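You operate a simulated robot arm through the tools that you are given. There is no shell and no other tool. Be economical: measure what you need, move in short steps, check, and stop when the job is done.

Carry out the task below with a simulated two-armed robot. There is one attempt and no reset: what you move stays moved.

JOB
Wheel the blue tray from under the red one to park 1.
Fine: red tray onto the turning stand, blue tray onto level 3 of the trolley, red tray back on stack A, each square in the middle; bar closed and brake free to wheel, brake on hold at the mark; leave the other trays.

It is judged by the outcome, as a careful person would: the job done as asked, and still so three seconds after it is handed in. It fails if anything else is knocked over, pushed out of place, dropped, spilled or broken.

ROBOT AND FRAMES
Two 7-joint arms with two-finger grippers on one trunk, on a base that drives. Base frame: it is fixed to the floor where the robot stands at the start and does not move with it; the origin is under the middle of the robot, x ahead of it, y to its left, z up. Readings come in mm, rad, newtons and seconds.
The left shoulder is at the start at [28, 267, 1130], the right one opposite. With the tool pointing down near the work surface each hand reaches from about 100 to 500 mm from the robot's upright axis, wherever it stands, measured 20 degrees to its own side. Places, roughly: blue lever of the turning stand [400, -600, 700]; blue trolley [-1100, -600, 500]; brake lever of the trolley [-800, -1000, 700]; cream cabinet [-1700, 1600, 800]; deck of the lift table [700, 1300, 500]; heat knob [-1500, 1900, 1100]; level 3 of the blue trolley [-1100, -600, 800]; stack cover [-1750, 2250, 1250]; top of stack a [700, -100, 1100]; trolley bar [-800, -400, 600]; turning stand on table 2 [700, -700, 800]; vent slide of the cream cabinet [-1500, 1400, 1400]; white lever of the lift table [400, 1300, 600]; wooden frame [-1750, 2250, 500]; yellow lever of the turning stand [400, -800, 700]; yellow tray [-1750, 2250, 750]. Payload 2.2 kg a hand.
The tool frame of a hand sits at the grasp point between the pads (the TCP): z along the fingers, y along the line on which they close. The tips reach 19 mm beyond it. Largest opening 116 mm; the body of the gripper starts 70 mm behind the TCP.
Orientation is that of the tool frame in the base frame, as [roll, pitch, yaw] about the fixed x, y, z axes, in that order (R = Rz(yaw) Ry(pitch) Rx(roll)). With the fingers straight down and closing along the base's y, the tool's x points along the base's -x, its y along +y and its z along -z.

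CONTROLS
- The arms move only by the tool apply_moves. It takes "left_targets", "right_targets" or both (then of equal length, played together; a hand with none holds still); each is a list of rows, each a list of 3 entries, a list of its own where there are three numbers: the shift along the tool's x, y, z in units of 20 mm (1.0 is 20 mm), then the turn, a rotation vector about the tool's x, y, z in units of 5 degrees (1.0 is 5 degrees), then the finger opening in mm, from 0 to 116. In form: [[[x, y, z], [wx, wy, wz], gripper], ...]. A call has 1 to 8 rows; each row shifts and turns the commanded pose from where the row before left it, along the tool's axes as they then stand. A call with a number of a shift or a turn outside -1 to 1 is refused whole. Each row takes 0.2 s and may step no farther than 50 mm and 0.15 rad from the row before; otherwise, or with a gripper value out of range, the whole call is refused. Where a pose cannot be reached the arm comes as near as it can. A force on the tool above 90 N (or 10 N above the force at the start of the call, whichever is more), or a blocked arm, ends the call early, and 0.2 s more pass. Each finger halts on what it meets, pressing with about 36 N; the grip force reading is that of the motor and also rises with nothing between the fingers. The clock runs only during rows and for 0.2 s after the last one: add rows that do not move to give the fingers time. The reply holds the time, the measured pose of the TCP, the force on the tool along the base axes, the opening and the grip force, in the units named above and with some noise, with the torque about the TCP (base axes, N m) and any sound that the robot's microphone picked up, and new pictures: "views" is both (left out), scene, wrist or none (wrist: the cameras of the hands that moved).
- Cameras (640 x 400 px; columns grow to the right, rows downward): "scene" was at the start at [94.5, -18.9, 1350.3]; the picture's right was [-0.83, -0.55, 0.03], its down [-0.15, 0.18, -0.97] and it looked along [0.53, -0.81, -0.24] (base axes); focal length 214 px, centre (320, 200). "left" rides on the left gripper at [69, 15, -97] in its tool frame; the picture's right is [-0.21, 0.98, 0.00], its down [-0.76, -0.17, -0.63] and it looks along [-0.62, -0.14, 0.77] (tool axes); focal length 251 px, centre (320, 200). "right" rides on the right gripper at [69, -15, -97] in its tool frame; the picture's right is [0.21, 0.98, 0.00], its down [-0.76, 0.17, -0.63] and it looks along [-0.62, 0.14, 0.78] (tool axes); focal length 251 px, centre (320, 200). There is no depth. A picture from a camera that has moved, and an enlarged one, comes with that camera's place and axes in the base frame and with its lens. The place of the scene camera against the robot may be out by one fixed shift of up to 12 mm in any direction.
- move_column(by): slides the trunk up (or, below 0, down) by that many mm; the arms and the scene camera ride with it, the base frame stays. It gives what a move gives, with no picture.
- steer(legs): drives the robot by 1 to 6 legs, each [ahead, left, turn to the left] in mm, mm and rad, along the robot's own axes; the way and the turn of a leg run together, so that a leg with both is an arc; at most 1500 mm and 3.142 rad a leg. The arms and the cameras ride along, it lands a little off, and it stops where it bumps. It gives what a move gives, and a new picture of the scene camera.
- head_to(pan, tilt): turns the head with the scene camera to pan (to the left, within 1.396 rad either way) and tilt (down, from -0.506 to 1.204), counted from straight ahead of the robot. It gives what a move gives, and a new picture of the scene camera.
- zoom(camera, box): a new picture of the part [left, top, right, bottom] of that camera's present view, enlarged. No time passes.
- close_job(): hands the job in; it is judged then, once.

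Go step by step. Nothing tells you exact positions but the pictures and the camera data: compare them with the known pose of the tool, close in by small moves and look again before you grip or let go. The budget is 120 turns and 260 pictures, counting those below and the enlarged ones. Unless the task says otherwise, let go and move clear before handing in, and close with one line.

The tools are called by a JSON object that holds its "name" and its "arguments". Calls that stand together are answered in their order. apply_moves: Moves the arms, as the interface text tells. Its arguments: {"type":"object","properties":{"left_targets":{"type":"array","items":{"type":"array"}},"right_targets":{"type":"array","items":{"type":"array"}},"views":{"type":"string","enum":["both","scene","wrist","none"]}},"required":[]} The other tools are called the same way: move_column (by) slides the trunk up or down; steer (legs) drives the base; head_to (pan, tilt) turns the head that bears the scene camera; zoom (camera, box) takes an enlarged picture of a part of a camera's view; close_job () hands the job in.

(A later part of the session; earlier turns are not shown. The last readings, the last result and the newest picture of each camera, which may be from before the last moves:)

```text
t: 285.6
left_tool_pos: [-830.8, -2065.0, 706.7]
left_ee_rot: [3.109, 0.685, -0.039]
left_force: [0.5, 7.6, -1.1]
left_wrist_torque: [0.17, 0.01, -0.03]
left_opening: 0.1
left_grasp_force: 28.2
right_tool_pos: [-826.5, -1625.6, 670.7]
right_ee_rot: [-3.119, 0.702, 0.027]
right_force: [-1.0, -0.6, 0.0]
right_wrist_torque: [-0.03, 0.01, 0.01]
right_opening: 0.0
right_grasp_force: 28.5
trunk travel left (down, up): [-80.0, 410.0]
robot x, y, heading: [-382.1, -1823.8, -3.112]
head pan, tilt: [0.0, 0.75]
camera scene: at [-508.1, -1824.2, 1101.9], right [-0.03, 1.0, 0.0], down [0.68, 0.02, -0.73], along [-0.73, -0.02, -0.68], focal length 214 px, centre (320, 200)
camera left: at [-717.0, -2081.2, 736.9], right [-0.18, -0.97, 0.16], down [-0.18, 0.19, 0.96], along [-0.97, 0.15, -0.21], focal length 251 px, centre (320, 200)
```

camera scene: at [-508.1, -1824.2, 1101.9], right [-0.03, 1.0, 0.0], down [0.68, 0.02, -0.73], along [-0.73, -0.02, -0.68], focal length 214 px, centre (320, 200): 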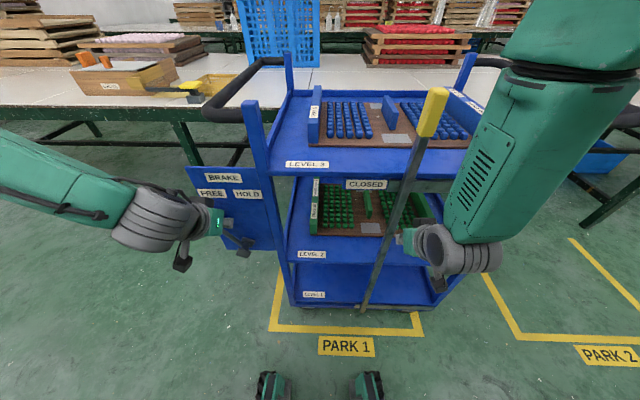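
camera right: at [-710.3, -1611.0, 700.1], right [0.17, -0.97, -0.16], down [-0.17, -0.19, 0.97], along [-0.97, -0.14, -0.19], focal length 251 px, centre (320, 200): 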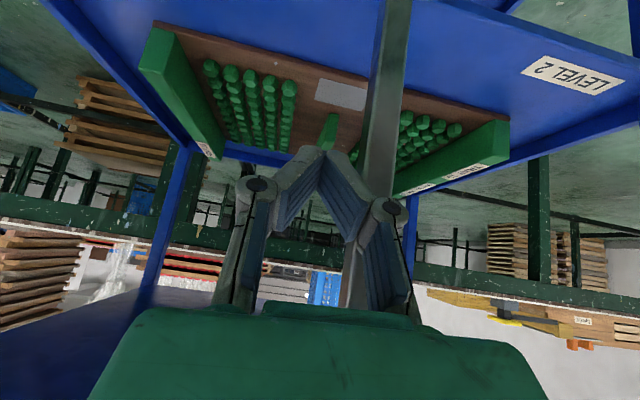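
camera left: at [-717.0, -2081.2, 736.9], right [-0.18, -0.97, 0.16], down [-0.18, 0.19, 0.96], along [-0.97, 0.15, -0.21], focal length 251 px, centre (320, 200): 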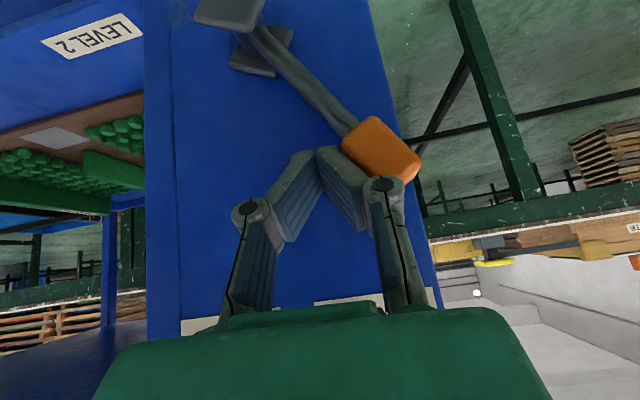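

Lever is at FREE. Push the trolley back with the right finger on the bar.

{"name": "apply_moves", "arguments": {"right_targets": [[[0, 0.4, 0], [0, 0, 0], 0], [[0, 0.5, 0], [0, 0, 0], 0], [[0, 0.6, 0], [0, 0, 0], 0], [[0, 0.6, 0], [0, 0, 0], 0], [[0, 0.6, 0], [0, 0, 0], 0], [[0, 0.6, 0], [0, 0, 0], 0], [[0, 0.5, 0], [0, 0, 0], 0], [[0, 0.3, 0], [0, 0, 0], 0]], "left_targets": [[[0, 0, 0], [0, 0, 0], 0], [[0, 0, 0], [0, 0, 0], 0], [[0, 0, -0.6], [0, 0, 0], 0], [[0, 0, -0.8], [0, 0, 0], 0], [[0, 0, -0.8], [0, 0, 0], 0], [[0, 0, -0.8], [0, 0, 0], 0], [[0, 0, 0], [0, 0, 0], 0], [[0, 0, 0], [0, 0, 0], 0]], "views": "both"}}

{"name": "zoom", "arguments": {"camera": "scene", "box": [180, 100, 500, 360]}}

```text
t: 287.4
left_tool_pos: [-796.3, -2067.1, 753.7]
left_ee_rot: [3.112, 0.683, -0.034]
left_force: [-0.6, 0.2, 0.0]
left_wrist_torque: [0.0, 0.02, 0.0]
left_opening: 0.0
left_grasp_force: 28.5
left hand out of reach, approached as far as the arm can: row 6
right_tool_pos: [-823.0, -1696.0, 661.1]
right_ee_rot: [3.107, 0.659, -0.07]
right_force: [18.2, 18.1, -5.2]
right_wrist_torque: [-0.01, 0.08, 0.12]
right_opening: 0.2
right_grasp_force: 28.5
trunk travel left (down, up): [-80.0, 410.0]
robot x, y, heading: [-379.0, -1820.6, -3.11]
head pan, tilt: [0.0, 0.75]
camera scene: at [-506.4, -1826.4, 1101.9], right [-0.03, 1.0, 0.0], down [0.68, 0.02, -0.73], along [-0.73, -0.02, -0.68], focal length 214 px, centre (320, 200)
camera right: at [-708.3, -1685.3, 694.7], right [0.12, -0.99, -0.11], down [-0.22, -0.13, 0.97], along [-0.97, -0.09, -0.23], focal length 251 px, centre (320, 200)
camera left: at [-681.1, -2082.3, 783.9], right [-0.18, -0.97, 0.16], down [-0.18, 0.19, 0.96], along [-0.97, 0.15, -0.21], focal length 251 px, centre (320, 200)
```

scene: 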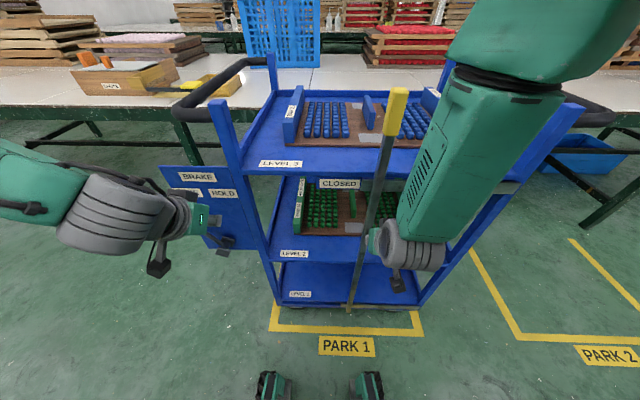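
right: 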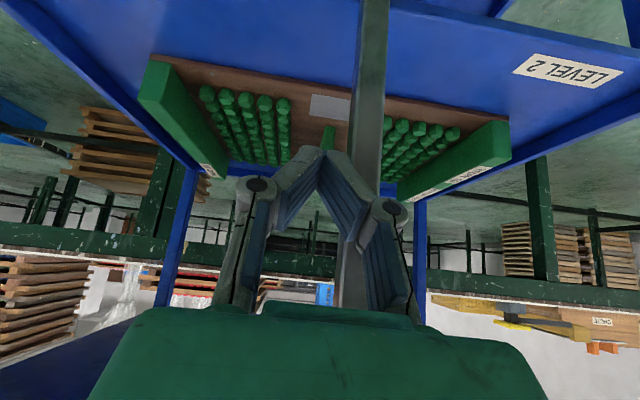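
left: 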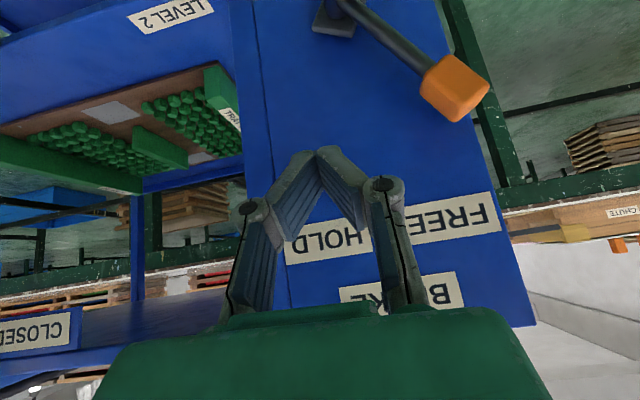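

```text
1.54 times, centred on (340, 230) of scene
camera zoom: at [-506.4, -1826.4, 1101.9], right [-0.03, 1.0, 0.0], down [0.68, 0.02, -0.73], along [-0.73, -0.02, -0.68], focal length 330 px, centre (289, 154)
```

zoom: 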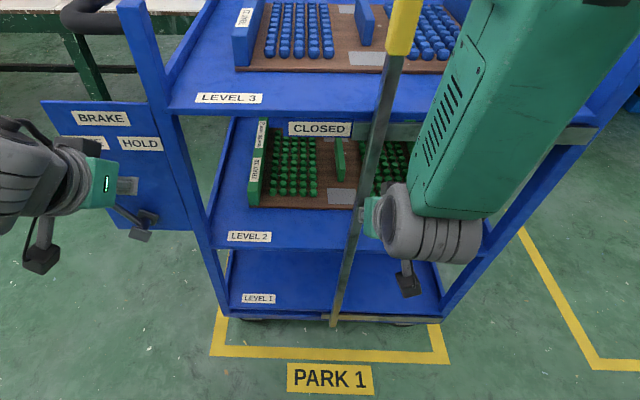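

Trolley is back within ~6 mm of the mark centre. Move the left finger round to the knob's left side while the right finger stays against the bar.

{"name": "apply_moves", "arguments": {"left_targets": [[[0, 0.9, 0], [0, 0, 0], 0], [[0, 0.9, 0], [0, 0, 0], 0], [[0, 0.9, 0], [0, 0, 0], 0], [[0, 0.9, 0], [0, 0, 0], 0], [[0, 0.9, 0], [0, 0, 0], 0], [[0, 0.9, 0], [0, 0, 0], 0], [[0, 0.9, 0], [0, 0, 0], 0], [[0, 0, 0], [0, 0, 0], 0]], "right_targets": [[[0, 0.1, 0], [0, 0, 0], 0], [[0, 0.1, 0], [0, 0, 0], 0], [[0, 0.1, 0], [0, 0, 0], 0], [[0, 0.1, 0], [0, 0, 0], 0], [[0, 0, 0], [0, 0, 0], 0], [[0, 0, 0], [0, 0, 0], 0], [[0, 0, 0], [0, 0, 0], 0], [[0, 0, 0], [0, 0, 0], 0]], "views": "none"}}

{"name": "apply_moves", "arguments": {"left_targets": [[[0, 0, 0.9], [0, 0, 0], 0], [[0, 0, 0.9], [0, 0, 0], 0], [[0, 0, 0.9], [0, 0, 0], 0], [[0, 0, 0.2], [0, 0, 0], 0], [[0, 0, 0], [0, 0, 0], 0], [[0, 0, 0], [0, 0, 0], 0]], "views": "both"}}

```text
t: 289.2
left_tool_pos: [-803.1, -2188.2, 755.8]
left_ee_rot: [3.108, 0.685, -0.037]
left_force: [-0.7, 0.0, -0.4]
left_wrist_torque: [0.02, -0.01, 0.0]
left_opening: 0.1
left_grasp_force: 28.9
left hand out of reach, approached as far as the arm can: row 3
right_tool_pos: [-822.8, -1697.6, 664.5]
right_ee_rot: [3.103, 0.659, -0.085]
right_force: [28.7, 42.6, -30.5]
right_wrist_torque: [0.24, -0.16, -0.03]
right_opening: 0.0
right_grasp_force: 28.3
trunk travel left (down, up): [-80.0, 410.0]
robot x, y, heading: [-379.6, -1823.4, -3.112]
head pan, tilt: [0.0, 0.75]
```

```text
t: 290.6
left_tool_pos: [-838.0, -2189.4, 710.8]
left_ee_rot: [3.11, 0.685, -0.037]
left_force: [0.3, 0.3, 0.0]
left_wrist_torque: [0.01, 0.05, -0.01]
left_opening: 0.0
left_grasp_force: 28.3
right_tool_pos: [-823.3, -1696.9, 668.2]
right_ee_rot: [3.095, 0.659, -0.09]
right_force: [37.0, 48.9, -33.0]
right_wrist_torque: [0.24, -0.12, 0.06]
right_opening: 0.0
right_grasp_force: 28.8
trunk travel left (down, up): [-80.0, 410.0]
robot x, y, heading: [-377.7, -1822.1, -3.112]
head pan, tilt: [0.0, 0.75]
camera scene: at [-507.6, -1818.5, 1101.7], right [-0.03, 1.0, -0.01], down [0.68, 0.02, -0.73], along [-0.73, -0.03, -0.68], focal length 214 px, centre (320, 200)
camera left: at [-723.9, -2205.7, 741.4], right [-0.18, -0.97, 0.16], down [-0.18, 0.19, 0.96], along [-0.97, 0.14, -0.21], focal length 251 px, centre (320, 200)
```

scene: 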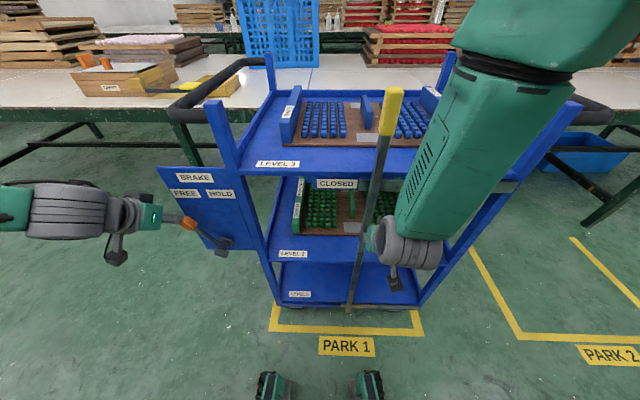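
left: 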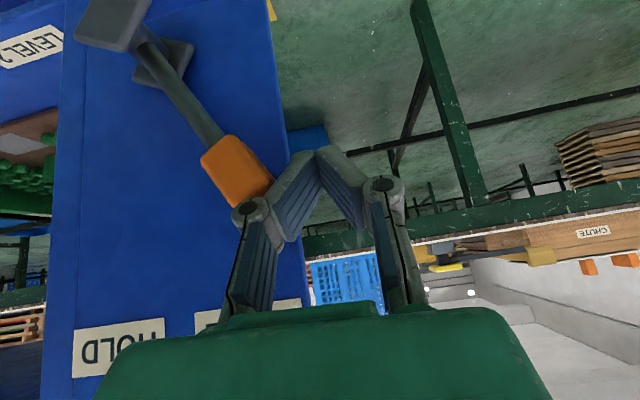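

Now push the knob to HOLD with the right finger holding the trolley.

{"name": "apply_moves", "arguments": {"left_targets": [[[0.1, -0.8, -0.1], [0, 0, 0], 0], [[0.1, -0.8, -0.1], [0, 0, 0], 0], [[0, -0.8, 0], [0, 0, 0], 0], [[0, -0.8, 0], [0, 0, 0], 0], [[0, -0.8, 0], [0, 0, 0], 0], [[0, -0.8, 0], [0, 0, 0], 0], [[0, -0.8, 0], [0, 0, 0], 0], [[0, -0.8, 0], [0, 0, 0], 0]], "right_targets": [[[0, 0, 0], [0, 0, 0], 0], [[0, 0, 0], [0, 0, 0], 0], [[0, 0, 0], [0, 0, 0], 0], [[0, 0, 0], [0, 0, 0], 0], [[0, 0, 0], [0, 0, 0], 0], [[0, 0, 0], [0, 0, 0], 0], [[0, 0, 0], [0, 0, 0], 0], [[0, 0, 0], [0, 0, 0], 0]], "views": "both"}}

{"name": "zoom", "arguments": {"camera": "scene", "box": [140, 100, 460, 360]}}

```text
t: 292.4
left_tool_pos: [-828.5, -2067.1, 709.8]
left_ee_rot: [3.103, 0.689, -0.032]
left_force: [13.0, -36.2, 18.6]
left_wrist_torque: [-0.27, -0.21, -0.17]
left_opening: 0.0
left_grasp_force: 28.3
right_tool_pos: [-824.1, -1698.1, 673.0]
right_ee_rot: [3.097, 0.666, -0.097]
right_force: [39.1, 71.5, -32.1]
right_wrist_torque: [0.05, -0.1, -0.15]
right_opening: 0.3
right_grasp_force: 29.2
trunk travel left (down, up): [-80.0, 410.0]
robot x, y, heading: [-379.2, -1823.7, -3.113]
head pan, tilt: [0.0, 0.75]
camera scene: at [-504.6, -1821.3, 1102.2], right [-0.03, 1.0, -0.01], down [0.68, 0.02, -0.73], along [-0.73, -0.03, -0.68], focal length 214 px, centre (320, 200)
camera right: at [-708.0, -1688.4, 704.8], right [0.1, -0.99, -0.1], down [-0.21, -0.12, 0.97], along [-0.97, -0.08, -0.22], focal length 251 px, centre (320, 200)
camera left: at [-713.8, -2080.5, 739.6], right [-0.17, -0.97, 0.17], down [-0.18, 0.2, 0.96], along [-0.97, 0.13, -0.21], focal length 251 px, centre (320, 200)
```

scene: 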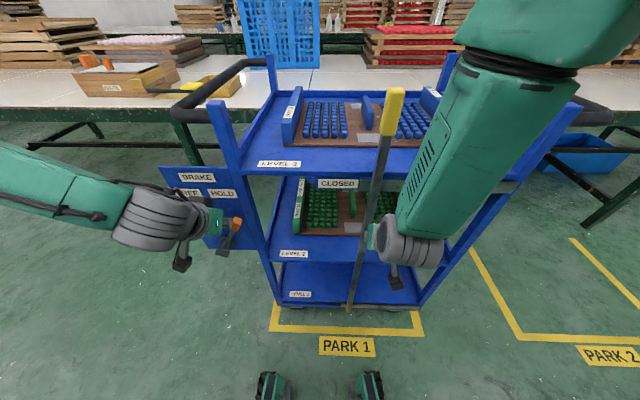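
right: 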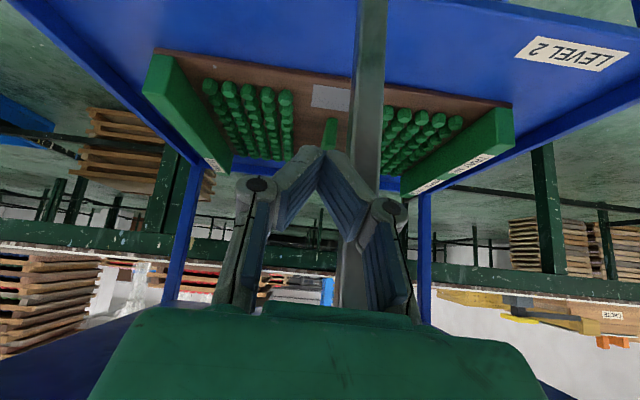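
left: 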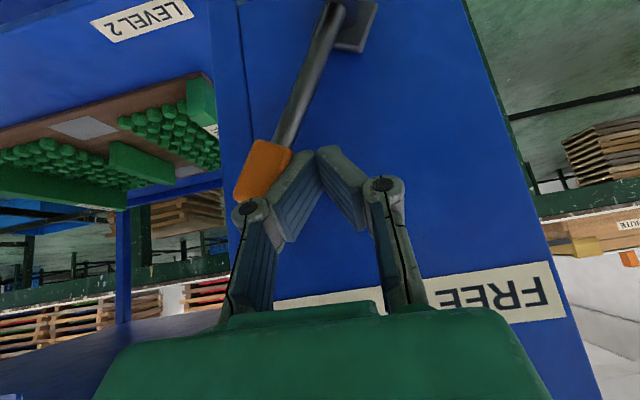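

```text
1.54 times, centred on (300, 230) of scene
camera zoom: at [-504.6, -1821.3, 1102.2], right [-0.03, 1.0, -0.01], down [0.68, 0.02, -0.73], along [-0.73, -0.03, -0.68], focal length 330 px, centre (351, 154)
```

zoom: 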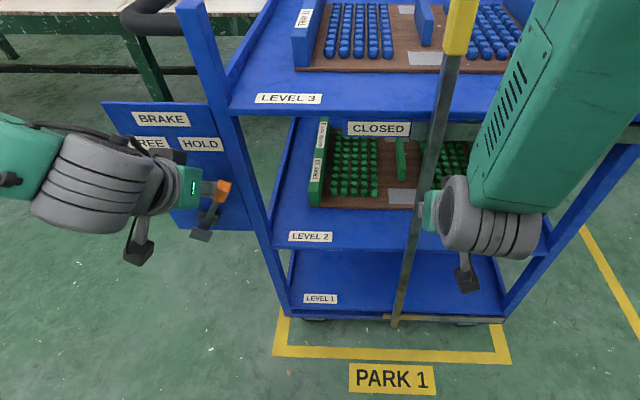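

Lever is at HOLD against its stop, and the trolley stayed in the mark. Withdraw both hands.

{"name": "apply_moves", "arguments": {"left_targets": [[[0, 0.6, 0], [0, 0, 0], 0], [[0, 0.4, 0], [0, 0, 0], 0], [[0, 0, -1], [0, 0.5, 0], 0], [[0, 0, -1], [0, 1, 0], 0], [[0, 0, -1], [0, 1, 0], 0], [[0, 0, -1], [0, 1, 0], 0], [[0, 0, -1], [0, 1, 0], 0], [[0, 0, -1], [0, 1, 0], 0]], "right_targets": [[[0, -0.6, 0], [0, 0, 0], 0], [[0, -0.6, 0], [0, 0, 0], 0], [[0, 0, -1], [0, 0, 0], 0], [[0, 0, -1], [0, 0.5, 0], 0], [[0, 0, -1], [0, 1, 0], 0], [[0, 0, -1], [0, 1, 0], 0], [[0, 0, -1], [0, 1, 0], 0], [[0, 0, -1], [0, 1, 0], 0]], "views": "none"}}

{"name": "steer", "arguments": {"legs": [[-350, 0, 0]]}}

{"name": "zoom", "arguments": {"camera": "scene", "box": [200, 60, 460, 290]}}

```text
t: 294.2
left_tool_pos: [-770.3, -2081.3, 811.2]
left_ee_rot: [3.12, 0.204, -0.02]
left_force: [-0.5, -0.3, 0.0]
left_wrist_torque: [-0.01, -0.04, 0.01]
left_opening: 0.0
left_grasp_force: 28.9
right_tool_pos: [-758.0, -1693.0, 769.6]
right_ee_rot: [-3.129, 0.308, 0.011]
right_force: [0.6, 0.0, 0.3]
right_wrist_torque: [0.0, 0.03, -0.01]
right_opening: 0.1
right_grasp_force: 28.6
trunk travel left (down, up): [-80.0, 410.0]
robot x, y, heading: [-377.9, -1820.5, -3.107]
head pan, tilt: [0.0, 0.75]
```

```text
t: 296.6
left_tool_pos: [-409.3, -2071.5, 811.1]
left_ee_rot: [3.118, 0.206, -0.019]
left_force: [-0.1, 0.3, 1.3]
left_wrist_torque: [0.0, 0.01, -0.01]
left_opening: 0.0
left_grasp_force: 28.6
right_tool_pos: [-396.2, -1683.3, 769.6]
right_ee_rot: [-3.124, 0.31, 0.014]
right_force: [0.7, -0.1, 0.6]
right_wrist_torque: [0.0, 0.02, 0.0]
right_opening: 0.0
right_grasp_force: 28.5
trunk travel left (down, up): [-80.0, 410.0]
robot x, y, heading: [-15.1, -1810.9, -3.107]
head pan, tilt: [0.0, 0.75]
camera scene: at [-144.7, -1817.2, 1102.1], right [-0.03, 1.0, 0.0], down [0.68, 0.02, -0.73], along [-0.73, -0.02, -0.68], focal length 214 px, centre (320, 200)
```

scene: 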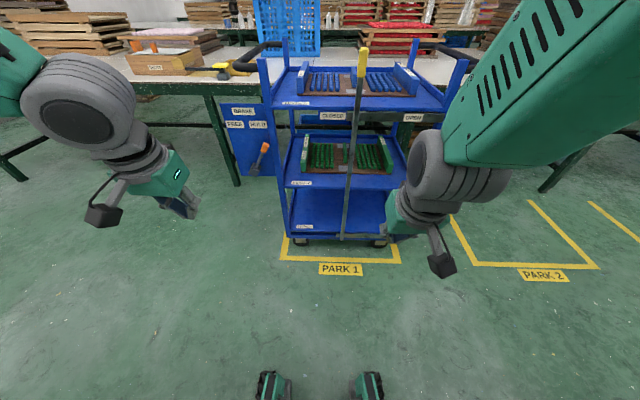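

```text
1.74 times, centred on (330, 175) of scene
camera zoom: at [-144.7, -1817.2, 1102.1], right [-0.03, 1.0, 0.0], down [0.68, 0.02, -0.73], along [-0.73, -0.02, -0.68], focal length 373 px, centre (303, 244)
```

zoom: 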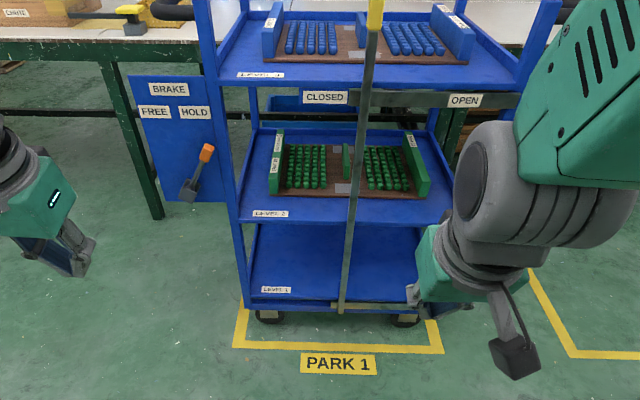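

Trolley parked at PARK 1 with bar closed, brake on HOLD, tray 11 centred. Now back to the red tray: drive to in front of the stand, raise, and turn around.

{"name": "steer", "arguments": {"legs": [[170, 0, 0], [0, -575, 0], [0, -575, 0]]}}

{"name": "move_column", "arguments": {"by": 400}}

{"name": "steer", "arguments": {"legs": [[0, 0, 1.55], [0, 0, 1.555]]}}

```text
t: 303.9
left_tool_pos: [-621.2, -911.4, 811.2]
left_ee_rot: [3.122, 0.209, -0.01]
left_force: [0.2, 0.0, 0.1]
left_wrist_torque: [-0.02, -0.01, 0.04]
left_opening: 0.0
left_grasp_force: 28.6
right_tool_pos: [-611.1, -522.8, 771.7]
right_ee_rot: [-3.125, 0.313, 0.024]
right_force: [-0.5, -0.6, -0.1]
right_wrist_torque: [0.02, 0.03, -0.02]
right_opening: 0.0
right_grasp_force: 28.4
trunk travel left (down, up): [-80.0, 410.0]
robot x, y, heading: [-230.4, -647.9, -3.103]
head pan, tilt: [0.0, 0.75]
camera scene: at [-359.8, -655.7, 1102.0], right [-0.04, 1.0, 0.0], down [0.68, 0.03, -0.73], along [-0.73, -0.03, -0.68], focal length 214 px, centre (320, 200)
```

scene: 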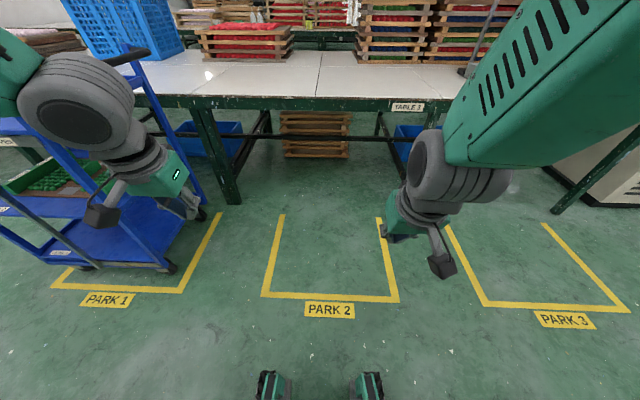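

```text
t: 307.7
left_tool_pos: [-620.9, -909.8, 1212.3]
left_ee_rot: [3.119, 0.209, -0.01]
left_force: [0.2, 0.3, -0.5]
left_wrist_torque: [-0.02, 0.0, 0.01]
left_opening: 0.0
left_grasp_force: 28.2
right_tool_pos: [-609.5, -520.6, 1170.2]
right_ee_rot: [-3.128, 0.312, 0.023]
right_force: [0.7, -0.1, -0.3]
right_wrist_torque: [0.05, 0.02, -0.01]
right_opening: 0.0
right_grasp_force: 28.7
trunk travel left (down, up): [-480.0, 10.0]
robot x, y, heading: [-230.7, -645.4, -3.101]
head pan, tilt: [0.0, 0.75]
```

```text
t: 315.6
left_tool_pos: [176.2, -419.1, 1214.0]
left_ee_rot: [3.115, 0.211, 3.052]
left_force: [0.8, 0.4, 0.4]
left_wrist_torque: [-0.04, 0.0, 0.02]
left_opening: 0.0
left_grasp_force: 28.8
right_tool_pos: [134.3, -804.5, 1169.8]
right_ee_rot: [-3.131, 0.314, 3.084]
right_force: [-0.1, -0.7, 0.5]
right_wrist_torque: [0.02, -0.03, -0.01]
right_opening: 0.0
right_grasp_force: 28.6
trunk travel left (down, up): [-480.0, 10.0]
robot x, y, heading: [-231.8, -651.6, -0.039]
head pan, tilt: [0.0, 0.75]
camera scene: at [-110.1, -653.9, 1502.0], right [-0.04, -1.0, 0.0], down [-0.68, 0.03, -0.73], along [0.73, -0.03, -0.68], focal length 214 px, centre (320, 200)
```

scene: 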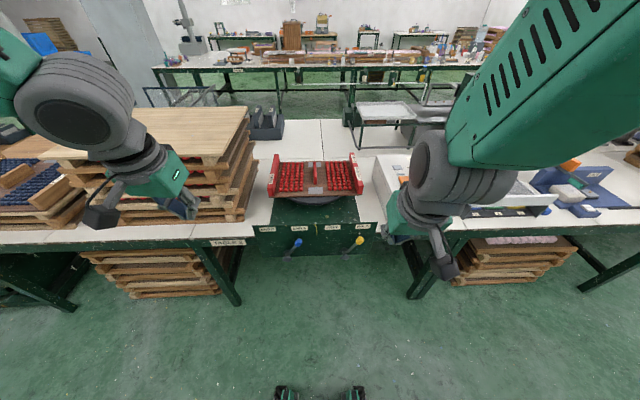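

Red tray waits on the stand. Swing the left hand back to the centre-front pose (level, square) with the right hand moved aside.

{"name": "apply_moves", "arguments": {"left_targets": [[[0, 0, 0], [0, 0.8, -0.4], 30], [[-0.3, -0.5, 0], [0, 0.8, -0.4], 62], [[-0.7, -1, 0], [0, 0.8, -0.2], 62], [[-0.8, -1, 0], [0, 0, 0], 62], [[-0.8, -1, 0], [0, 0, 0], 62], [[-0.8, -1, 0], [0, 0, 0], 62], [[-0.8, -1, 0], [0, 0, 0], 62], [[-0.8, -1, 0], [0, 0, 0], 62]], "right_targets": [[[0, -0.8, 0], [0, 0.8, 0], 20], [[0, -0.8, 0], [0, 0.8, 0], 20], [[0, -0.8, 0], [0, 0.8, 0], 20], [[0, -0.8, 0], [0, 0.8, 0], 20], [[0, -0.8, 0], [0, 0.4, 0], 20], [[0, -0.8, 0], [0, 0, 0], 20], [[0, -0.8, 0], [0, 0, 0], 20], [[0, -0.8, 0], [0, 0, 0], 20]], "views": "none"}}

{"name": "apply_moves", "arguments": {"left_targets": [[[-0.8, -1, 0], [0, 0, 0], 62], [[-0.8, -1, 0], [0, 0, 0], 62], [[-0.8, -1, 0], [0, 0, 0], 62], [[-0.8, -1, 0], [0, 0, 0], 62], [[-0.8, -1, 0], [0, 0, 0], 62], [[-0.8, -0.5, 0], [0, 0, 0], 62], [[0, 0, 0], [0, 0, 0], 62], [[0, 0, 0], [0, 0, 0], 62]], "views": "none"}}

{"name": "steer", "arguments": {"legs": [[0, 0, 0.036], [330, 0, 0]]}}

```text
t: 317.4
left_tool_pos: [276.2, -553.5, 1215.9]
left_ee_rot: [3.126, 0.003, -3.139]
left_force: [0.5, 0.0, 0.3]
left_wrist_torque: [0.0, 0.02, 0.02]
left_opening: 61.9
left_grasp_force: 0.0
right_tool_pos: [124.5, -936.1, 1170.7]
right_ee_rot: [-3.131, 0.0, 3.083]
right_force: [0.6, -0.1, -0.4]
right_wrist_torque: [0.02, -0.01, 0.0]
right_opening: 20.2
right_grasp_force: 0.1
trunk travel left (down, up): [-480.0, 10.0]
robot x, y, heading: [-228.8, -644.5, -0.036]
head pan, tilt: [0.0, 0.75]
```

```text
t: 319.2
left_tool_pos: [369.9, -659.8, 1212.0]
left_ee_rot: [3.129, 0.002, -3.14]
left_force: [-0.1, 0.5, -0.4]
left_wrist_torque: [0.01, 0.0, 0.0]
left_opening: 62.0
left_grasp_force: 0.0
right_tool_pos: [123.2, -932.4, 1172.5]
right_ee_rot: [-3.132, 0.002, 3.08]
right_force: [-0.4, 0.1, -0.4]
right_wrist_torque: [0.0, -0.02, -0.01]
right_opening: 19.8
right_grasp_force: 0.0
trunk travel left (down, up): [-480.0, 10.0]
robot x, y, heading: [-231.7, -648.0, -0.037]
head pan, tilt: [0.0, 0.75]
```

```text
t: 321.8
left_tool_pos: [704.8, -638.6, 1212.2]
left_ee_rot: [3.128, 0.004, -3.108]
left_force: [-0.3, 0.0, 1.1]
left_wrist_torque: [0.02, -0.02, 0.02]
left_opening: 61.7
left_grasp_force: 0.0
right_tool_pos: [468.8, -920.1, 1173.5]
right_ee_rot: [-3.129, 0.003, 3.115]
right_force: [-0.1, 0.0, -0.2]
right_wrist_torque: [-0.01, -0.01, -0.03]
right_opening: 19.7
right_grasp_force: 0.1
trunk travel left (down, up): [-480.0, 10.0]
robot x, y, heading: [105.0, -647.2, -0.006]
head pan, tilt: [0.0, 0.75]
camera scene: at [226.1, -648.2, 1502.1], right [0.0, -1.0, 0.0], down [-0.68, 0.0, -0.73], along [0.73, 0.0, -0.68], focal length 214 px, centre (320, 200)
```

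scene: 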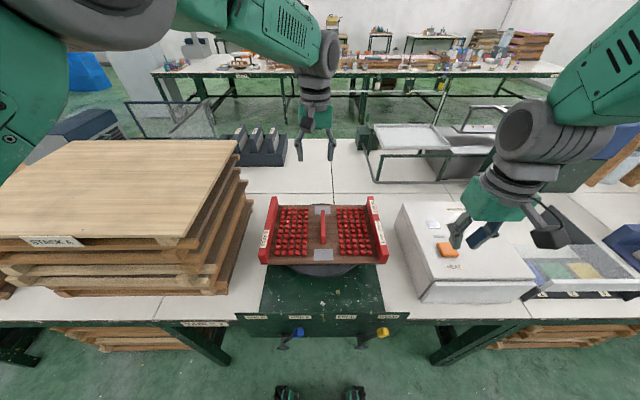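

{"name": "apply_moves", "arguments": {"left_targets": [[[-0.8, -0.5, 0], [0, 0, 0.2], 62], [[-0.8, -0.5, 0], [0.1, 0, 0.2], 62], [[0, 0, 0], [0, 0, 0], 62], [[0, 0, 0], [0, 0, 0], 62], [[0, 0, 0], [0, 0, 0], 62], [[0, 0, 0], [0, 0, 0], 62], [[0, 0, 0], [0, 0, 0], 62], [[0, 0, 0], [0, 0, 0], 62]], "right_targets": [[[1, 0, -0.4], [0, 0, 0], 20], [[1, 0, -0.4], [0, 0, 0], 20], [[1, 0, -0.4], [0, 0, 0], 20], [[1, 0, -0.4], [0, 0, 0], 20], [[1, 0, -0.4], [0, 0, 0], 20], [[1, 0, 0], [0, 0, 0], 20], [[1, 0, 0], [0, 0, 0], 20], [[1, 0, 0], [0, 0, 0], 20]], "views": "none"}}

{"name": "move_column", "arguments": {"by": -240}}

{"name": "apply_moves", "arguments": {"left_targets": [[[0, 0, 0.5], [0, 0, 0], 62], [[0, 0, 0.5], [0, 0, 0], 62], [[0, 0, 0], [0, 0, 0], 62], [[0, 0, 0], [0, 0, 0], 62], [[0, 0, 0], [0, 0, 0], 62]], "views": "both"}}

{"name": "zoom", "arguments": {"camera": "scene", "box": [230, 120, 410, 280]}}

```text
t: 323.6
left_tool_pos: [736.8, -664.8, 1212.3]
left_ee_rot: [3.133, 0.004, -3.141]
left_force: [-0.2, -0.9, -0.9]
left_wrist_torque: [0.03, 0.01, 0.01]
left_opening: 61.7
left_grasp_force: 0.1
right_tool_pos: [393.3, -923.4, 1198.4]
right_ee_rot: [-3.135, 0.001, 3.116]
right_force: [-0.5, 0.3, 1.0]
right_wrist_torque: [-0.01, -0.03, -0.02]
right_opening: 20.0
right_grasp_force: 0.1
right hand out of reach, approached as far as the arm can: row 4, 5, 6, 7, 8
trunk travel left (down, up): [-480.0, 10.0]
robot x, y, heading: [108.3, -648.5, -0.006]
head pan, tilt: [0.0, 0.75]
```

```text
t: 326.1
left_tool_pos: [737.2, -661.1, 974.3]
left_ee_rot: [3.134, 0.004, 3.142]
left_force: [-0.4, -0.2, -0.1]
left_wrist_torque: [0.01, 0.03, -0.05]
left_opening: 61.8
left_grasp_force: 0.0
right_tool_pos: [394.4, -919.2, 958.9]
right_ee_rot: [-3.131, 0.003, 3.115]
right_force: [0.4, 0.5, 0.0]
right_wrist_torque: [0.01, 0.02, -0.01]
right_opening: 19.7
right_grasp_force: 0.1
trunk travel left (down, up): [-240.0, 250.0]
robot x, y, heading: [102.8, -648.8, -0.001]
head pan, tilt: [0.0, 0.75]
```

```text
t: 327.3
left_tool_pos: [737.9, -660.7, 954.7]
left_ee_rot: [3.133, 0.005, 3.14]
left_force: [0.9, 0.9, -0.3]
left_wrist_torque: [-0.03, 0.03, -0.02]
left_opening: 61.9
left_grasp_force: 0.2
right_tool_pos: [393.9, -918.7, 959.1]
right_ee_rot: [-3.132, 0.003, 3.116]
right_force: [1.4, 0.2, -0.3]
right_wrist_torque: [0.02, -0.01, 0.03]
right_opening: 19.7
right_grasp_force: 0.2
trunk travel left (down, up): [-240.0, 250.0]
robot x, y, heading: [104.6, -651.5, -0.001]
head pan, tilt: [0.0, 0.75]
camera scene: at [227.5, -651.4, 1261.9], right [0.0, -1.0, 0.0], down [-0.68, 0.0, -0.73], along [0.73, 0.0, -0.68], focal length 214 px, centre (320, 200)
camera left: at [667.8, -645.9, 1048.6], right [0.21, 0.98, 0.01], down [0.75, -0.17, 0.63], along [0.62, -0.13, -0.77], focal length 251 px, centre (320, 200)
```

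scene: 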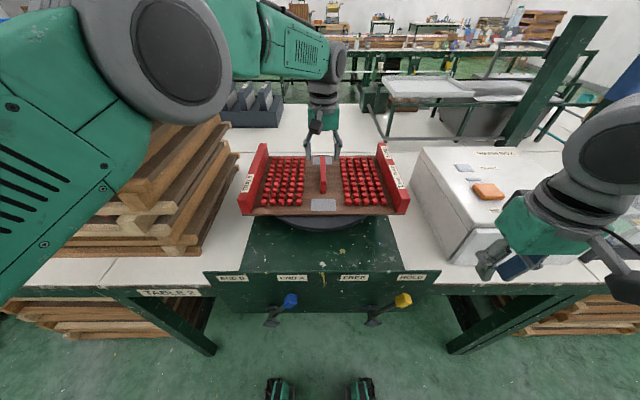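
left: 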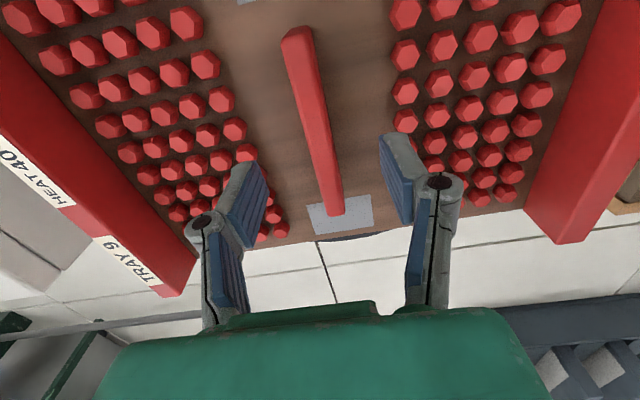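

```text
2.50 times, centred on (320, 200) of scene
camera zoom: at [227.5, -651.4, 1261.9], right [0.0, -1.0, 0.0], down [-0.68, 0.0, -0.73], along [0.73, 0.0, -0.68], focal length 536 px, centre (320, 200)
```

zoom: 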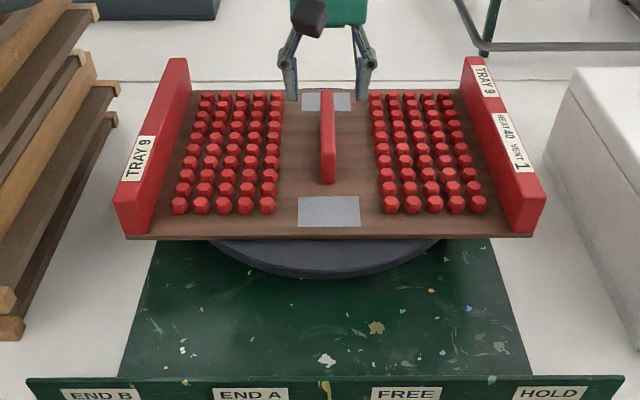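

Well aligned with the fin (738, -661). Descend and grip.

{"name": "apply_moves", "arguments": {"left_targets": [[[0, 0, 0.8], [0, 0, 0], 62], [[0, 0, 0.8], [0, 0, 0], 62], [[0, 0, 0.8], [0, 0, 0], 62], [[0, 0, 0.5], [0, 0, 0], 62], [[0, 0, 0.3], [0, 0, 0], 62], [[0, 0, 0], [0, 0, 0], 62], [[0, 0, 0], [0, 0, 0], 62]], "views": "none"}}

{"name": "zoom", "arguments": {"camera": "scene", "box": [230, 120, 410, 280]}}

```text
t: 328.9
left_tool_pos: [738.3, -658.4, 887.8]
left_ee_rot: [3.136, 0.004, -3.141]
left_force: [1.2, -0.4, -0.4]
left_wrist_torque: [0.02, 0.01, -0.02]
left_opening: 61.9
left_grasp_force: 0.1
right_tool_pos: [393.7, -919.3, 959.3]
right_ee_rot: [-3.131, 0.003, 3.116]
right_force: [0.6, 0.9, -0.1]
right_wrist_torque: [0.0, 0.0, 0.02]
right_opening: 19.8
right_grasp_force: 0.1
trunk travel left (down, up): [-240.0, 250.0]
robot x, y, heading: [109.2, -650.3, -0.009]
head pan, tilt: [0.0, 0.75]
```

```text
2.50 times, centred on (320, 200) of scene
camera zoom: at [227.6, -651.3, 1261.9], right [0.0, -1.0, 0.0], down [-0.68, 0.0, -0.73], along [0.73, 0.0, -0.68], focal length 536 px, centre (320, 200)
```

zoom: 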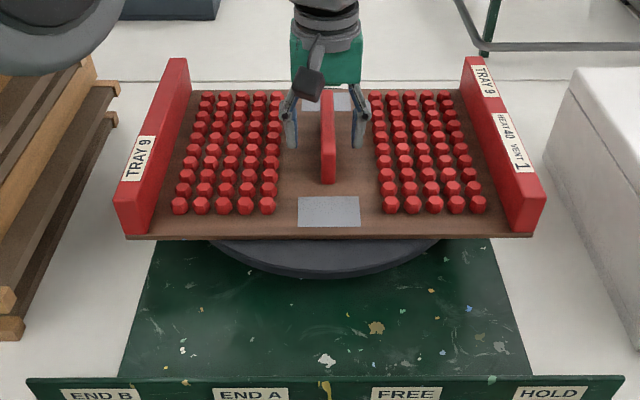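

{"name": "apply_moves", "arguments": {"left_targets": [[[0, 0, 0.05], [0, 0, 0], 40], [[0, 0, 0], [0, 0, 0], 20], [[0, 0, 0], [0, 0, 0], 0], [[0, 0, 0], [0, 0, 0], 0], [[0, 0, 0], [0, 0, 0], 0]], "views": "none"}}

{"name": "apply_moves", "arguments": {"left_targets": [[[0, 0, -0.3], [0, 0, 0], 0], [[0, 0, -0.4], [0, 0, 0], 0], [[0, 0, -0.5], [0, 0, 0], 0], [[0, 0, -0.6], [0, 0, 0], 0], [[0, 0, -0.6], [0, 0, 0], 0], [[0, 0, 0], [0, 0, 0], 0], [[0, 0, 0], [0, 0, 0], 0]], "views": "scene"}}

```text
t: 330.1
left_tool_pos: [736.3, -659.6, 888.2]
left_ee_rot: [3.134, 0.004, 3.141]
left_force: [-1.1, -6.0, 2.0]
left_wrist_torque: [-0.34, -0.44, -0.23]
left_opening: 17.1
left_grasp_force: 36.3
right_tool_pos: [392.8, -919.2, 959.8]
right_ee_rot: [-3.131, 0.003, 3.114]
right_force: [0.0, -0.6, 0.0]
right_wrist_torque: [0.0, -0.03, 0.03]
right_opening: 19.8
right_grasp_force: 0.0
trunk travel left (down, up): [-240.0, 250.0]
robot x, y, heading: [102.9, -651.8, -0.007]
head pan, tilt: [0.0, 0.75]
```

```text
t: 331.7
left_tool_pos: [736.4, -659.1, 935.3]
left_ee_rot: [3.135, 0.004, 3.14]
left_force: [-0.5, 0.1, -8.8]
left_wrist_torque: [0.01, 0.07, -0.03]
left_opening: 17.0
left_grasp_force: 36.1
right_tool_pos: [394.2, -920.2, 959.1]
right_ee_rot: [-3.132, 0.001, 3.114]
right_force: [0.0, 0.2, 0.3]
right_wrist_torque: [0.0, 0.02, 0.01]
right_opening: 19.7
right_grasp_force: 0.0
trunk travel left (down, up): [-240.0, 250.0]
robot x, y, heading: [103.7, -645.0, -0.008]
head pan, tilt: [0.0, 0.75]
camera scene: at [228.8, -651.4, 1261.7], right [0.0, -1.0, 0.0], down [-0.69, 0.0, -0.73], along [0.73, 0.0, -0.69], focal length 214 px, centre (320, 200)
```

scene: 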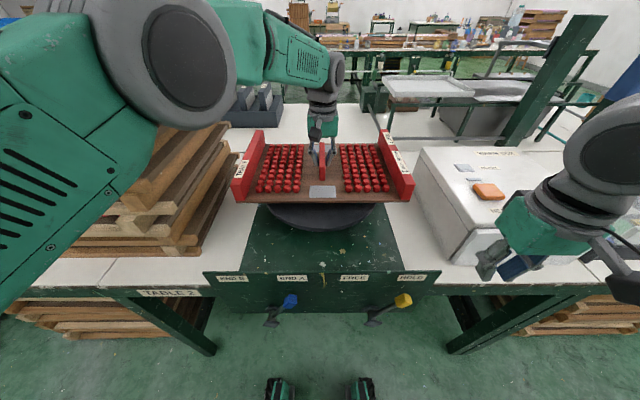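

Red tray is held level. Raise and carry it back to stack A.

{"name": "apply_moves", "arguments": {"left_targets": [[[0, 0, -0.8], [0, 0, 0], 0], [[0, 0, -0.8], [0, 0, 0], 0], [[0, 0, -0.8], [0, 0, 0], 0], [[0, 0, -0.8], [0, 0, 0], 0], [[0, 0, -0.8], [0, 0, 0], 0], [[0, 0, 0], [0, 0, 0], 0]], "views": "none"}}

{"name": "move_column", "arguments": {"by": 250}}

{"name": "steer", "arguments": {"legs": [[-24, 590, 0]]}}

```text
t: 333.1
left_tool_pos: [738.6, -656.8, 1011.6]
left_ee_rot: [3.138, -0.001, -3.137]
left_force: [1.0, -0.5, -8.3]
left_wrist_torque: [0.03, 0.06, -0.01]
left_opening: 17.1
left_grasp_force: 35.8
right_tool_pos: [393.6, -918.7, 959.2]
right_ee_rot: [-3.132, 0.002, 3.117]
right_force: [-0.1, 0.4, -0.3]
right_wrist_torque: [-0.01, -0.01, 0.01]
right_opening: 19.9
right_grasp_force: 0.1
trunk travel left (down, up): [-240.0, 250.0]
robot x, y, heading: [104.7, -650.8, -0.009]
head pan, tilt: [0.0, 0.75]
```

```text
t: 335.6
left_tool_pos: [739.9, -656.8, 1264.7]
left_ee_rot: [3.138, 0.005, -3.134]
left_force: [0.8, -0.7, -9.5]
left_wrist_torque: [0.01, 0.07, -0.02]
left_opening: 17.4
left_grasp_force: 36.4
right_tool_pos: [393.2, -919.4, 1207.8]
right_ee_rot: [-3.132, 0.001, 3.116]
right_force: [-0.1, 0.4, 0.0]
right_wrist_torque: [0.0, -0.01, 0.01]
right_opening: 19.9
right_grasp_force: 0.0
trunk travel left (down, up): [-490.0, 0.0]
robot x, y, heading: [105.8, -650.8, -0.009]
head pan, tilt: [0.0, 0.75]
```

```text
t: 338.9
left_tool_pos: [717.8, -107.5, 1260.6]
left_ee_rot: [3.123, -0.005, -3.134]
left_force: [-0.6, -2.4, -10.4]
left_wrist_torque: [0.03, 0.09, -0.01]
left_opening: 17.0
left_grasp_force: 35.6
right_tool_pos: [373.6, -370.2, 1206.6]
right_ee_rot: [3.141, 0.003, 3.115]
right_force: [-0.1, -1.1, 0.0]
right_wrist_torque: [0.08, 0.05, 0.01]
right_opening: 20.0
right_grasp_force: 0.0
trunk travel left (down, up): [-490.0, 0.0]
robot x, y, heading: [83.2, -89.6, -0.009]
head pan, tilt: [0.0, 0.75]
camera scene: at [208.5, -105.2, 1511.1], right [-0.01, -1.0, -0.01], down [-0.69, 0.01, -0.73], along [0.73, 0.0, -0.69], focal length 214 px, centre (320, 200)
```

scene: 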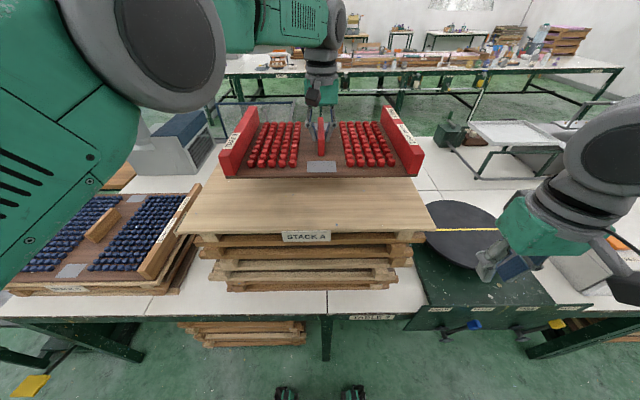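

{"name": "move_column", "arguments": {"by": 0}}

{"name": "move_column", "arguments": {"by": 0}}

{"name": "move_column", "arguments": {"by": 0}}

{"name": "zoom", "arguments": {"camera": "scene", "box": [160, 90, 460, 270]}}

```text
t: 339.4
left_tool_pos: [714.3, -76.4, 1264.9]
left_ee_rot: [-3.136, 0.0, -3.129]
left_force: [0.1, 1.3, -8.0]
left_wrist_torque: [-0.02, 0.09, 0.04]
left_opening: 17.0
left_grasp_force: 35.8
right_tool_pos: [368.7, -343.8, 1214.1]
right_ee_rot: [-3.122, 0.007, 3.115]
right_force: [-0.1, -0.3, -0.3]
right_wrist_torque: [0.03, -0.03, -0.01]
right_opening: 19.9
right_grasp_force: 0.0
trunk travel left (down, up): [-490.0, 0.0]
robot x, y, heading: [83.6, -84.2, -0.008]
head pan, tilt: [0.0, 0.75]
```

```text
t: 339.9
left_tool_pos: [714.2, -102.4, 1257.9]
left_ee_rot: [3.125, -0.005, -3.129]
left_force: [0.3, -0.4, -11.6]
left_wrist_torque: [0.02, 0.07, 0.0]
left_opening: 17.1
left_grasp_force: 36.0
right_tool_pos: [367.7, -366.7, 1208.2]
right_ee_rot: [-3.139, 0.007, 3.111]
right_force: [-0.6, -0.3, 0.0]
right_wrist_torque: [-0.01, -0.02, 0.0]
right_opening: 19.6
right_grasp_force: 0.1
trunk travel left (down, up): [-490.0, 0.0]
robot x, y, heading: [84.3, -88.1, -0.005]
head pan, tilt: [0.0, 0.75]
```

```text
t: 340.4
left_tool_pos: [715.9, -79.5, 1264.7]
left_ee_rot: [-3.137, 0.0, -3.13]
left_force: [0.1, 0.6, -9.4]
left_wrist_torque: [-0.06, 0.08, 0.03]
left_opening: 17.3
left_grasp_force: 36.1
right_tool_pos: [368.1, -345.5, 1211.7]
right_ee_rot: [-3.124, 0.004, 3.115]
right_force: [0.3, 1.0, 0.7]
right_wrist_torque: [-0.06, -0.06, -0.01]
right_opening: 20.3
right_grasp_force: 0.1
trunk travel left (down, up): [-490.0, 0.0]
robot x, y, heading: [83.8, -81.9, -0.004]
head pan, tilt: [0.0, 0.75]
```

```text
2.13 times, centred on (310, 180) of scene
camera zoom: at [208.4, -74.9, 1511.3], right [0.0, -1.0, 0.01], down [-0.69, 0.0, -0.73], along [0.73, -0.01, -0.69], focal length 458 px, centre (341, 243)
5 turns are left
```

zoom: 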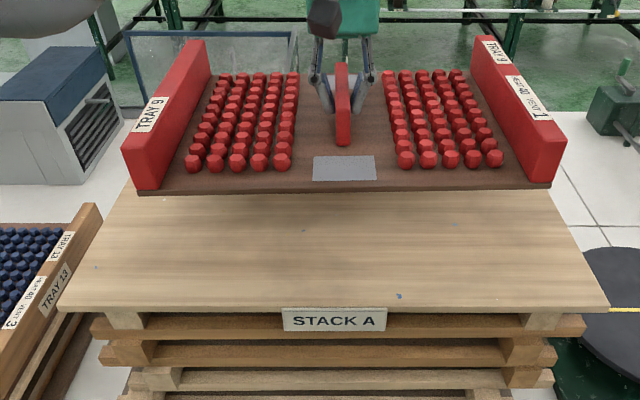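

Rocking is small around y≈-90. Shift to the target (710, -69) and descend to just above the plywood, then check.

{"name": "apply_moves", "arguments": {"left_targets": [[[0.25, 0.5, 0.4], [0, 0, 0.1], 0], [[0, 0.5, 0.8], [0, 0, 0], 0], [[0, 0, 0.8], [0, 0, 0], 0], [[0, 0, 0.8], [0, 0, 0], 0], [[0, 0, 0.7], [0, 0, 0], 0], [[0, 0, 0], [0, 0, 0], 0], [[0, 0, 0], [0, 0, 0], 0]], "views": "none"}}

{"name": "move_column", "arguments": {"by": 0}}

{"name": "move_column", "arguments": {"by": 0}}

{"name": "move_column", "arguments": {"by": 0}}

{"name": "move_column", "arguments": {"by": 0}}

{"name": "move_column", "arguments": {"by": 0}}

{"name": "move_column", "arguments": {"by": 0}}

{"name": "zoom", "arguments": {"camera": "scene", "box": [160, 90, 460, 270]}}

```text
t: 342.0
left_tool_pos: [709.5, -71.5, 1190.3]
left_ee_rot: [3.135, 0.0, 3.14]
left_force: [0.2, 0.2, -8.5]
left_wrist_torque: [0.0, 0.08, -0.03]
left_opening: 17.1
left_grasp_force: 36.1
right_tool_pos: [368.3, -354.5, 1209.3]
right_ee_rot: [-3.13, 0.003, 3.113]
right_force: [0.7, 0.8, 0.3]
right_wrist_torque: [-0.02, 0.01, 0.0]
right_opening: 19.8
right_grasp_force: 0.1
trunk travel left (down, up): [-490.0, 0.0]
robot x, y, heading: [84.8, -86.2, -0.007]
head pan, tilt: [0.0, 0.75]
```

```text
t: 342.5
left_tool_pos: [708.5, -72.2, 1190.1]
left_ee_rot: [3.135, 0.001, 3.139]
left_force: [0.5, -0.5, -9.2]
left_wrist_torque: [0.01, 0.05, 0.02]
left_opening: 17.0
left_grasp_force: 35.9
right_tool_pos: [369.1, -356.4, 1210.0]
right_ee_rot: [-3.132, 0.004, 3.113]
right_force: [0.4, -0.3, -0.8]
right_wrist_torque: [-0.02, 0.0, 0.01]
right_opening: 19.9
right_grasp_force: 0.1
trunk travel left (down, up): [-490.0, 0.0]
robot x, y, heading: [84.1, -85.6, -0.004]
head pan, tilt: [0.0, 0.75]
```

```text
t: 343.0
left_tool_pos: [708.7, -68.8, 1191.3]
left_ee_rot: [3.14, -0.001, -3.141]
left_force: [-0.2, 0.6, -8.9]
left_wrist_torque: [-0.03, 0.08, 0.03]
left_opening: 17.1
left_grasp_force: 35.9
right_tool_pos: [368.4, -352.9, 1210.8]
right_ee_rot: [-3.128, 0.005, 3.113]
right_force: [-0.1, -0.2, -0.5]
right_wrist_torque: [0.0, -0.02, 0.02]
right_opening: 20.1
right_grasp_force: 0.0
trunk travel left (down, up): [-490.0, 0.0]
robot x, y, heading: [86.8, -84.9, -0.007]
head pan, tilt: [0.0, 0.75]
```

```text
t: 343.5
left_tool_pos: [708.5, -74.1, 1190.2]
left_ee_rot: [3.132, 0.0, 3.139]
left_force: [0.7, -0.1, -8.8]
left_wrist_torque: [0.0, 0.05, -0.01]
left_opening: 17.1
left_grasp_force: 36.0
right_tool_pos: [369.3, -359.0, 1209.2]
right_ee_rot: [-3.132, 0.005, 3.114]
right_force: [0.0, -0.2, 0.0]
right_wrist_torque: [0.06, 0.0, 0.02]
right_opening: 19.9
right_grasp_force: 0.1
trunk travel left (down, up): [-490.0, 0.0]
robot x, y, heading: [82.8, -85.4, -0.008]
head pan, tilt: [0.0, 0.75]
```

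```text
t: 344.0
left_tool_pos: [707.4, -67.2, 1192.0]
left_ee_rot: [3.138, 0.001, -3.141]
left_force: [-0.5, 0.6, -8.9]
left_wrist_torque: [0.0, 0.07, 0.04]
left_opening: 17.2
left_grasp_force: 36.4
right_tool_pos: [369.2, -351.5, 1211.7]
right_ee_rot: [-3.127, 0.006, 3.113]
right_force: [0.7, -0.1, -0.6]
right_wrist_torque: [0.01, 0.01, 0.04]
right_opening: 19.7
right_grasp_force: 0.0
trunk travel left (down, up): [-490.0, 0.0]
robot x, y, heading: [83.9, -86.7, -0.01]
head pan, tilt: [0.0, 0.75]
```

```text
t: 344.5
left_tool_pos: [709.0, -76.1, 1190.0]
left_ee_rot: [3.134, 0.0, 3.139]
left_force: [0.3, -0.5, -8.8]
left_wrist_torque: [0.02, 0.03, -0.01]
left_opening: 16.9
left_grasp_force: 35.9
right_tool_pos: [367.4, -359.4, 1208.6]
right_ee_rot: [-3.133, 0.005, 3.114]
right_force: [0.3, 0.2, 0.3]
right_wrist_torque: [0.03, 0.0, -0.03]
right_opening: 19.8
right_grasp_force: 0.0
trunk travel left (down, up): [-490.0, 0.0]
robot x, y, heading: [85.7, -84.9, -0.009]
head pan, tilt: [0.0, 0.75]
```

```text
t: 345.0
left_tool_pos: [709.9, -66.5, 1191.0]
left_ee_rot: [3.137, 0.001, -3.141]
left_force: [-0.7, 0.6, -8.8]
left_wrist_torque: [-0.04, 0.08, 0.02]
left_opening: 17.3
left_grasp_force: 36.1
right_tool_pos: [369.1, -351.4, 1210.3]
right_ee_rot: [-3.127, 0.005, 3.116]
right_force: [-0.1, -0.1, -0.4]
right_wrist_torque: [-0.01, 0.05, -0.02]
right_opening: 19.9
right_grasp_force: 0.1
trunk travel left (down, up): [-490.0, 0.0]
robot x, y, heading: [85.6, -85.6, -0.007]
head pan, tilt: [0.0, 0.75]
```

```text
2.13 times, centred on (310, 180) of scene
camera zoom: at [208.6, -85.6, 1511.3], right [0.0, -1.0, 0.0], down [-0.69, 0.0, -0.73], along [0.73, 0.0, -0.69], focal length 458 px, centre (341, 243)
4 turns are left
```

zoom: 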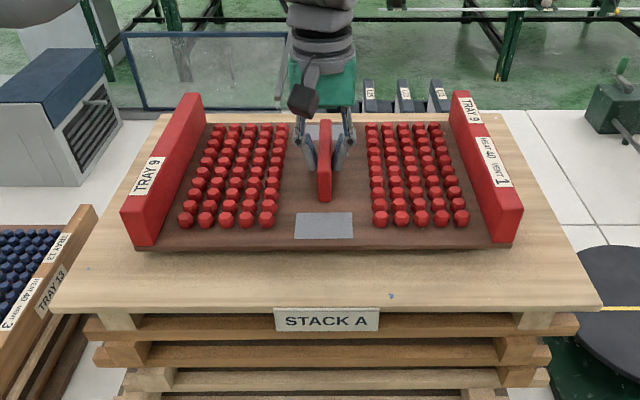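

Slightly adjust (+5 mm x, -4 mm y) to centre it on the plywood and lower to contact.

{"name": "apply_moves", "arguments": {"left_targets": [[[-0.25, -0.2, 0.1], [0, 0, 0], 0], [[0, 0, 0.2], [0, 0, 0], 0], [[0, 0, 0.2], [0, 0, 0], 0], [[0, 0, 0.2], [0, 0, 0], 0], [[0, 0, 0.15], [0, 0, 0], 0], [[0, 0, 0], [0, 0, 0], 0], [[0, 0, 0], [0, 0, 0], 0]], "views": "none"}}

{"name": "zoom", "arguments": {"camera": "scene", "box": [160, 90, 460, 270]}}

```text
t: 346.6
left_tool_pos: [716.1, -74.0, 1174.7]
left_ee_rot: [3.137, 0.007, -3.14]
left_force: [3.3, 4.9, 10.6]
left_wrist_torque: [0.31, 0.05, -0.02]
left_opening: 17.1
left_grasp_force: 36.2
right_tool_pos: [367.5, -354.8, 1209.9]
right_ee_rot: [-3.132, 0.008, 3.112]
right_force: [0.6, 0.6, 0.6]
right_wrist_torque: [0.04, 0.05, 0.04]
right_opening: 20.2
right_grasp_force: 0.0
trunk travel left (down, up): [-490.0, 0.0]
robot x, y, heading: [84.2, -85.0, -0.002]
head pan, tilt: [0.0, 0.75]
```

```text
2.13 times, centred on (310, 180) of scene
camera zoom: at [205.8, -86.7, 1511.7], right [0.0, -1.0, 0.0], down [-0.68, 0.0, -0.73], along [0.73, 0.0, -0.68], focal length 458 px, centre (341, 243)
3 turns are left
```

zoom: 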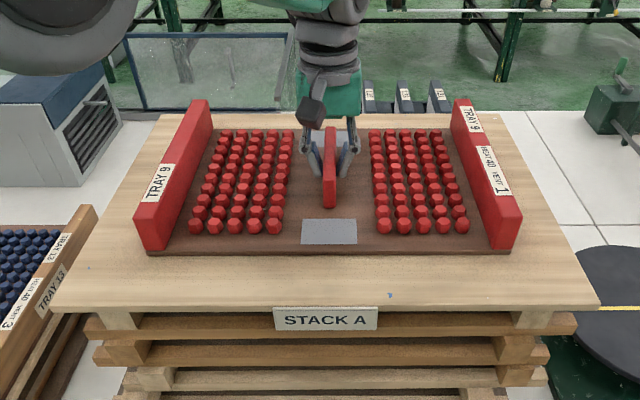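

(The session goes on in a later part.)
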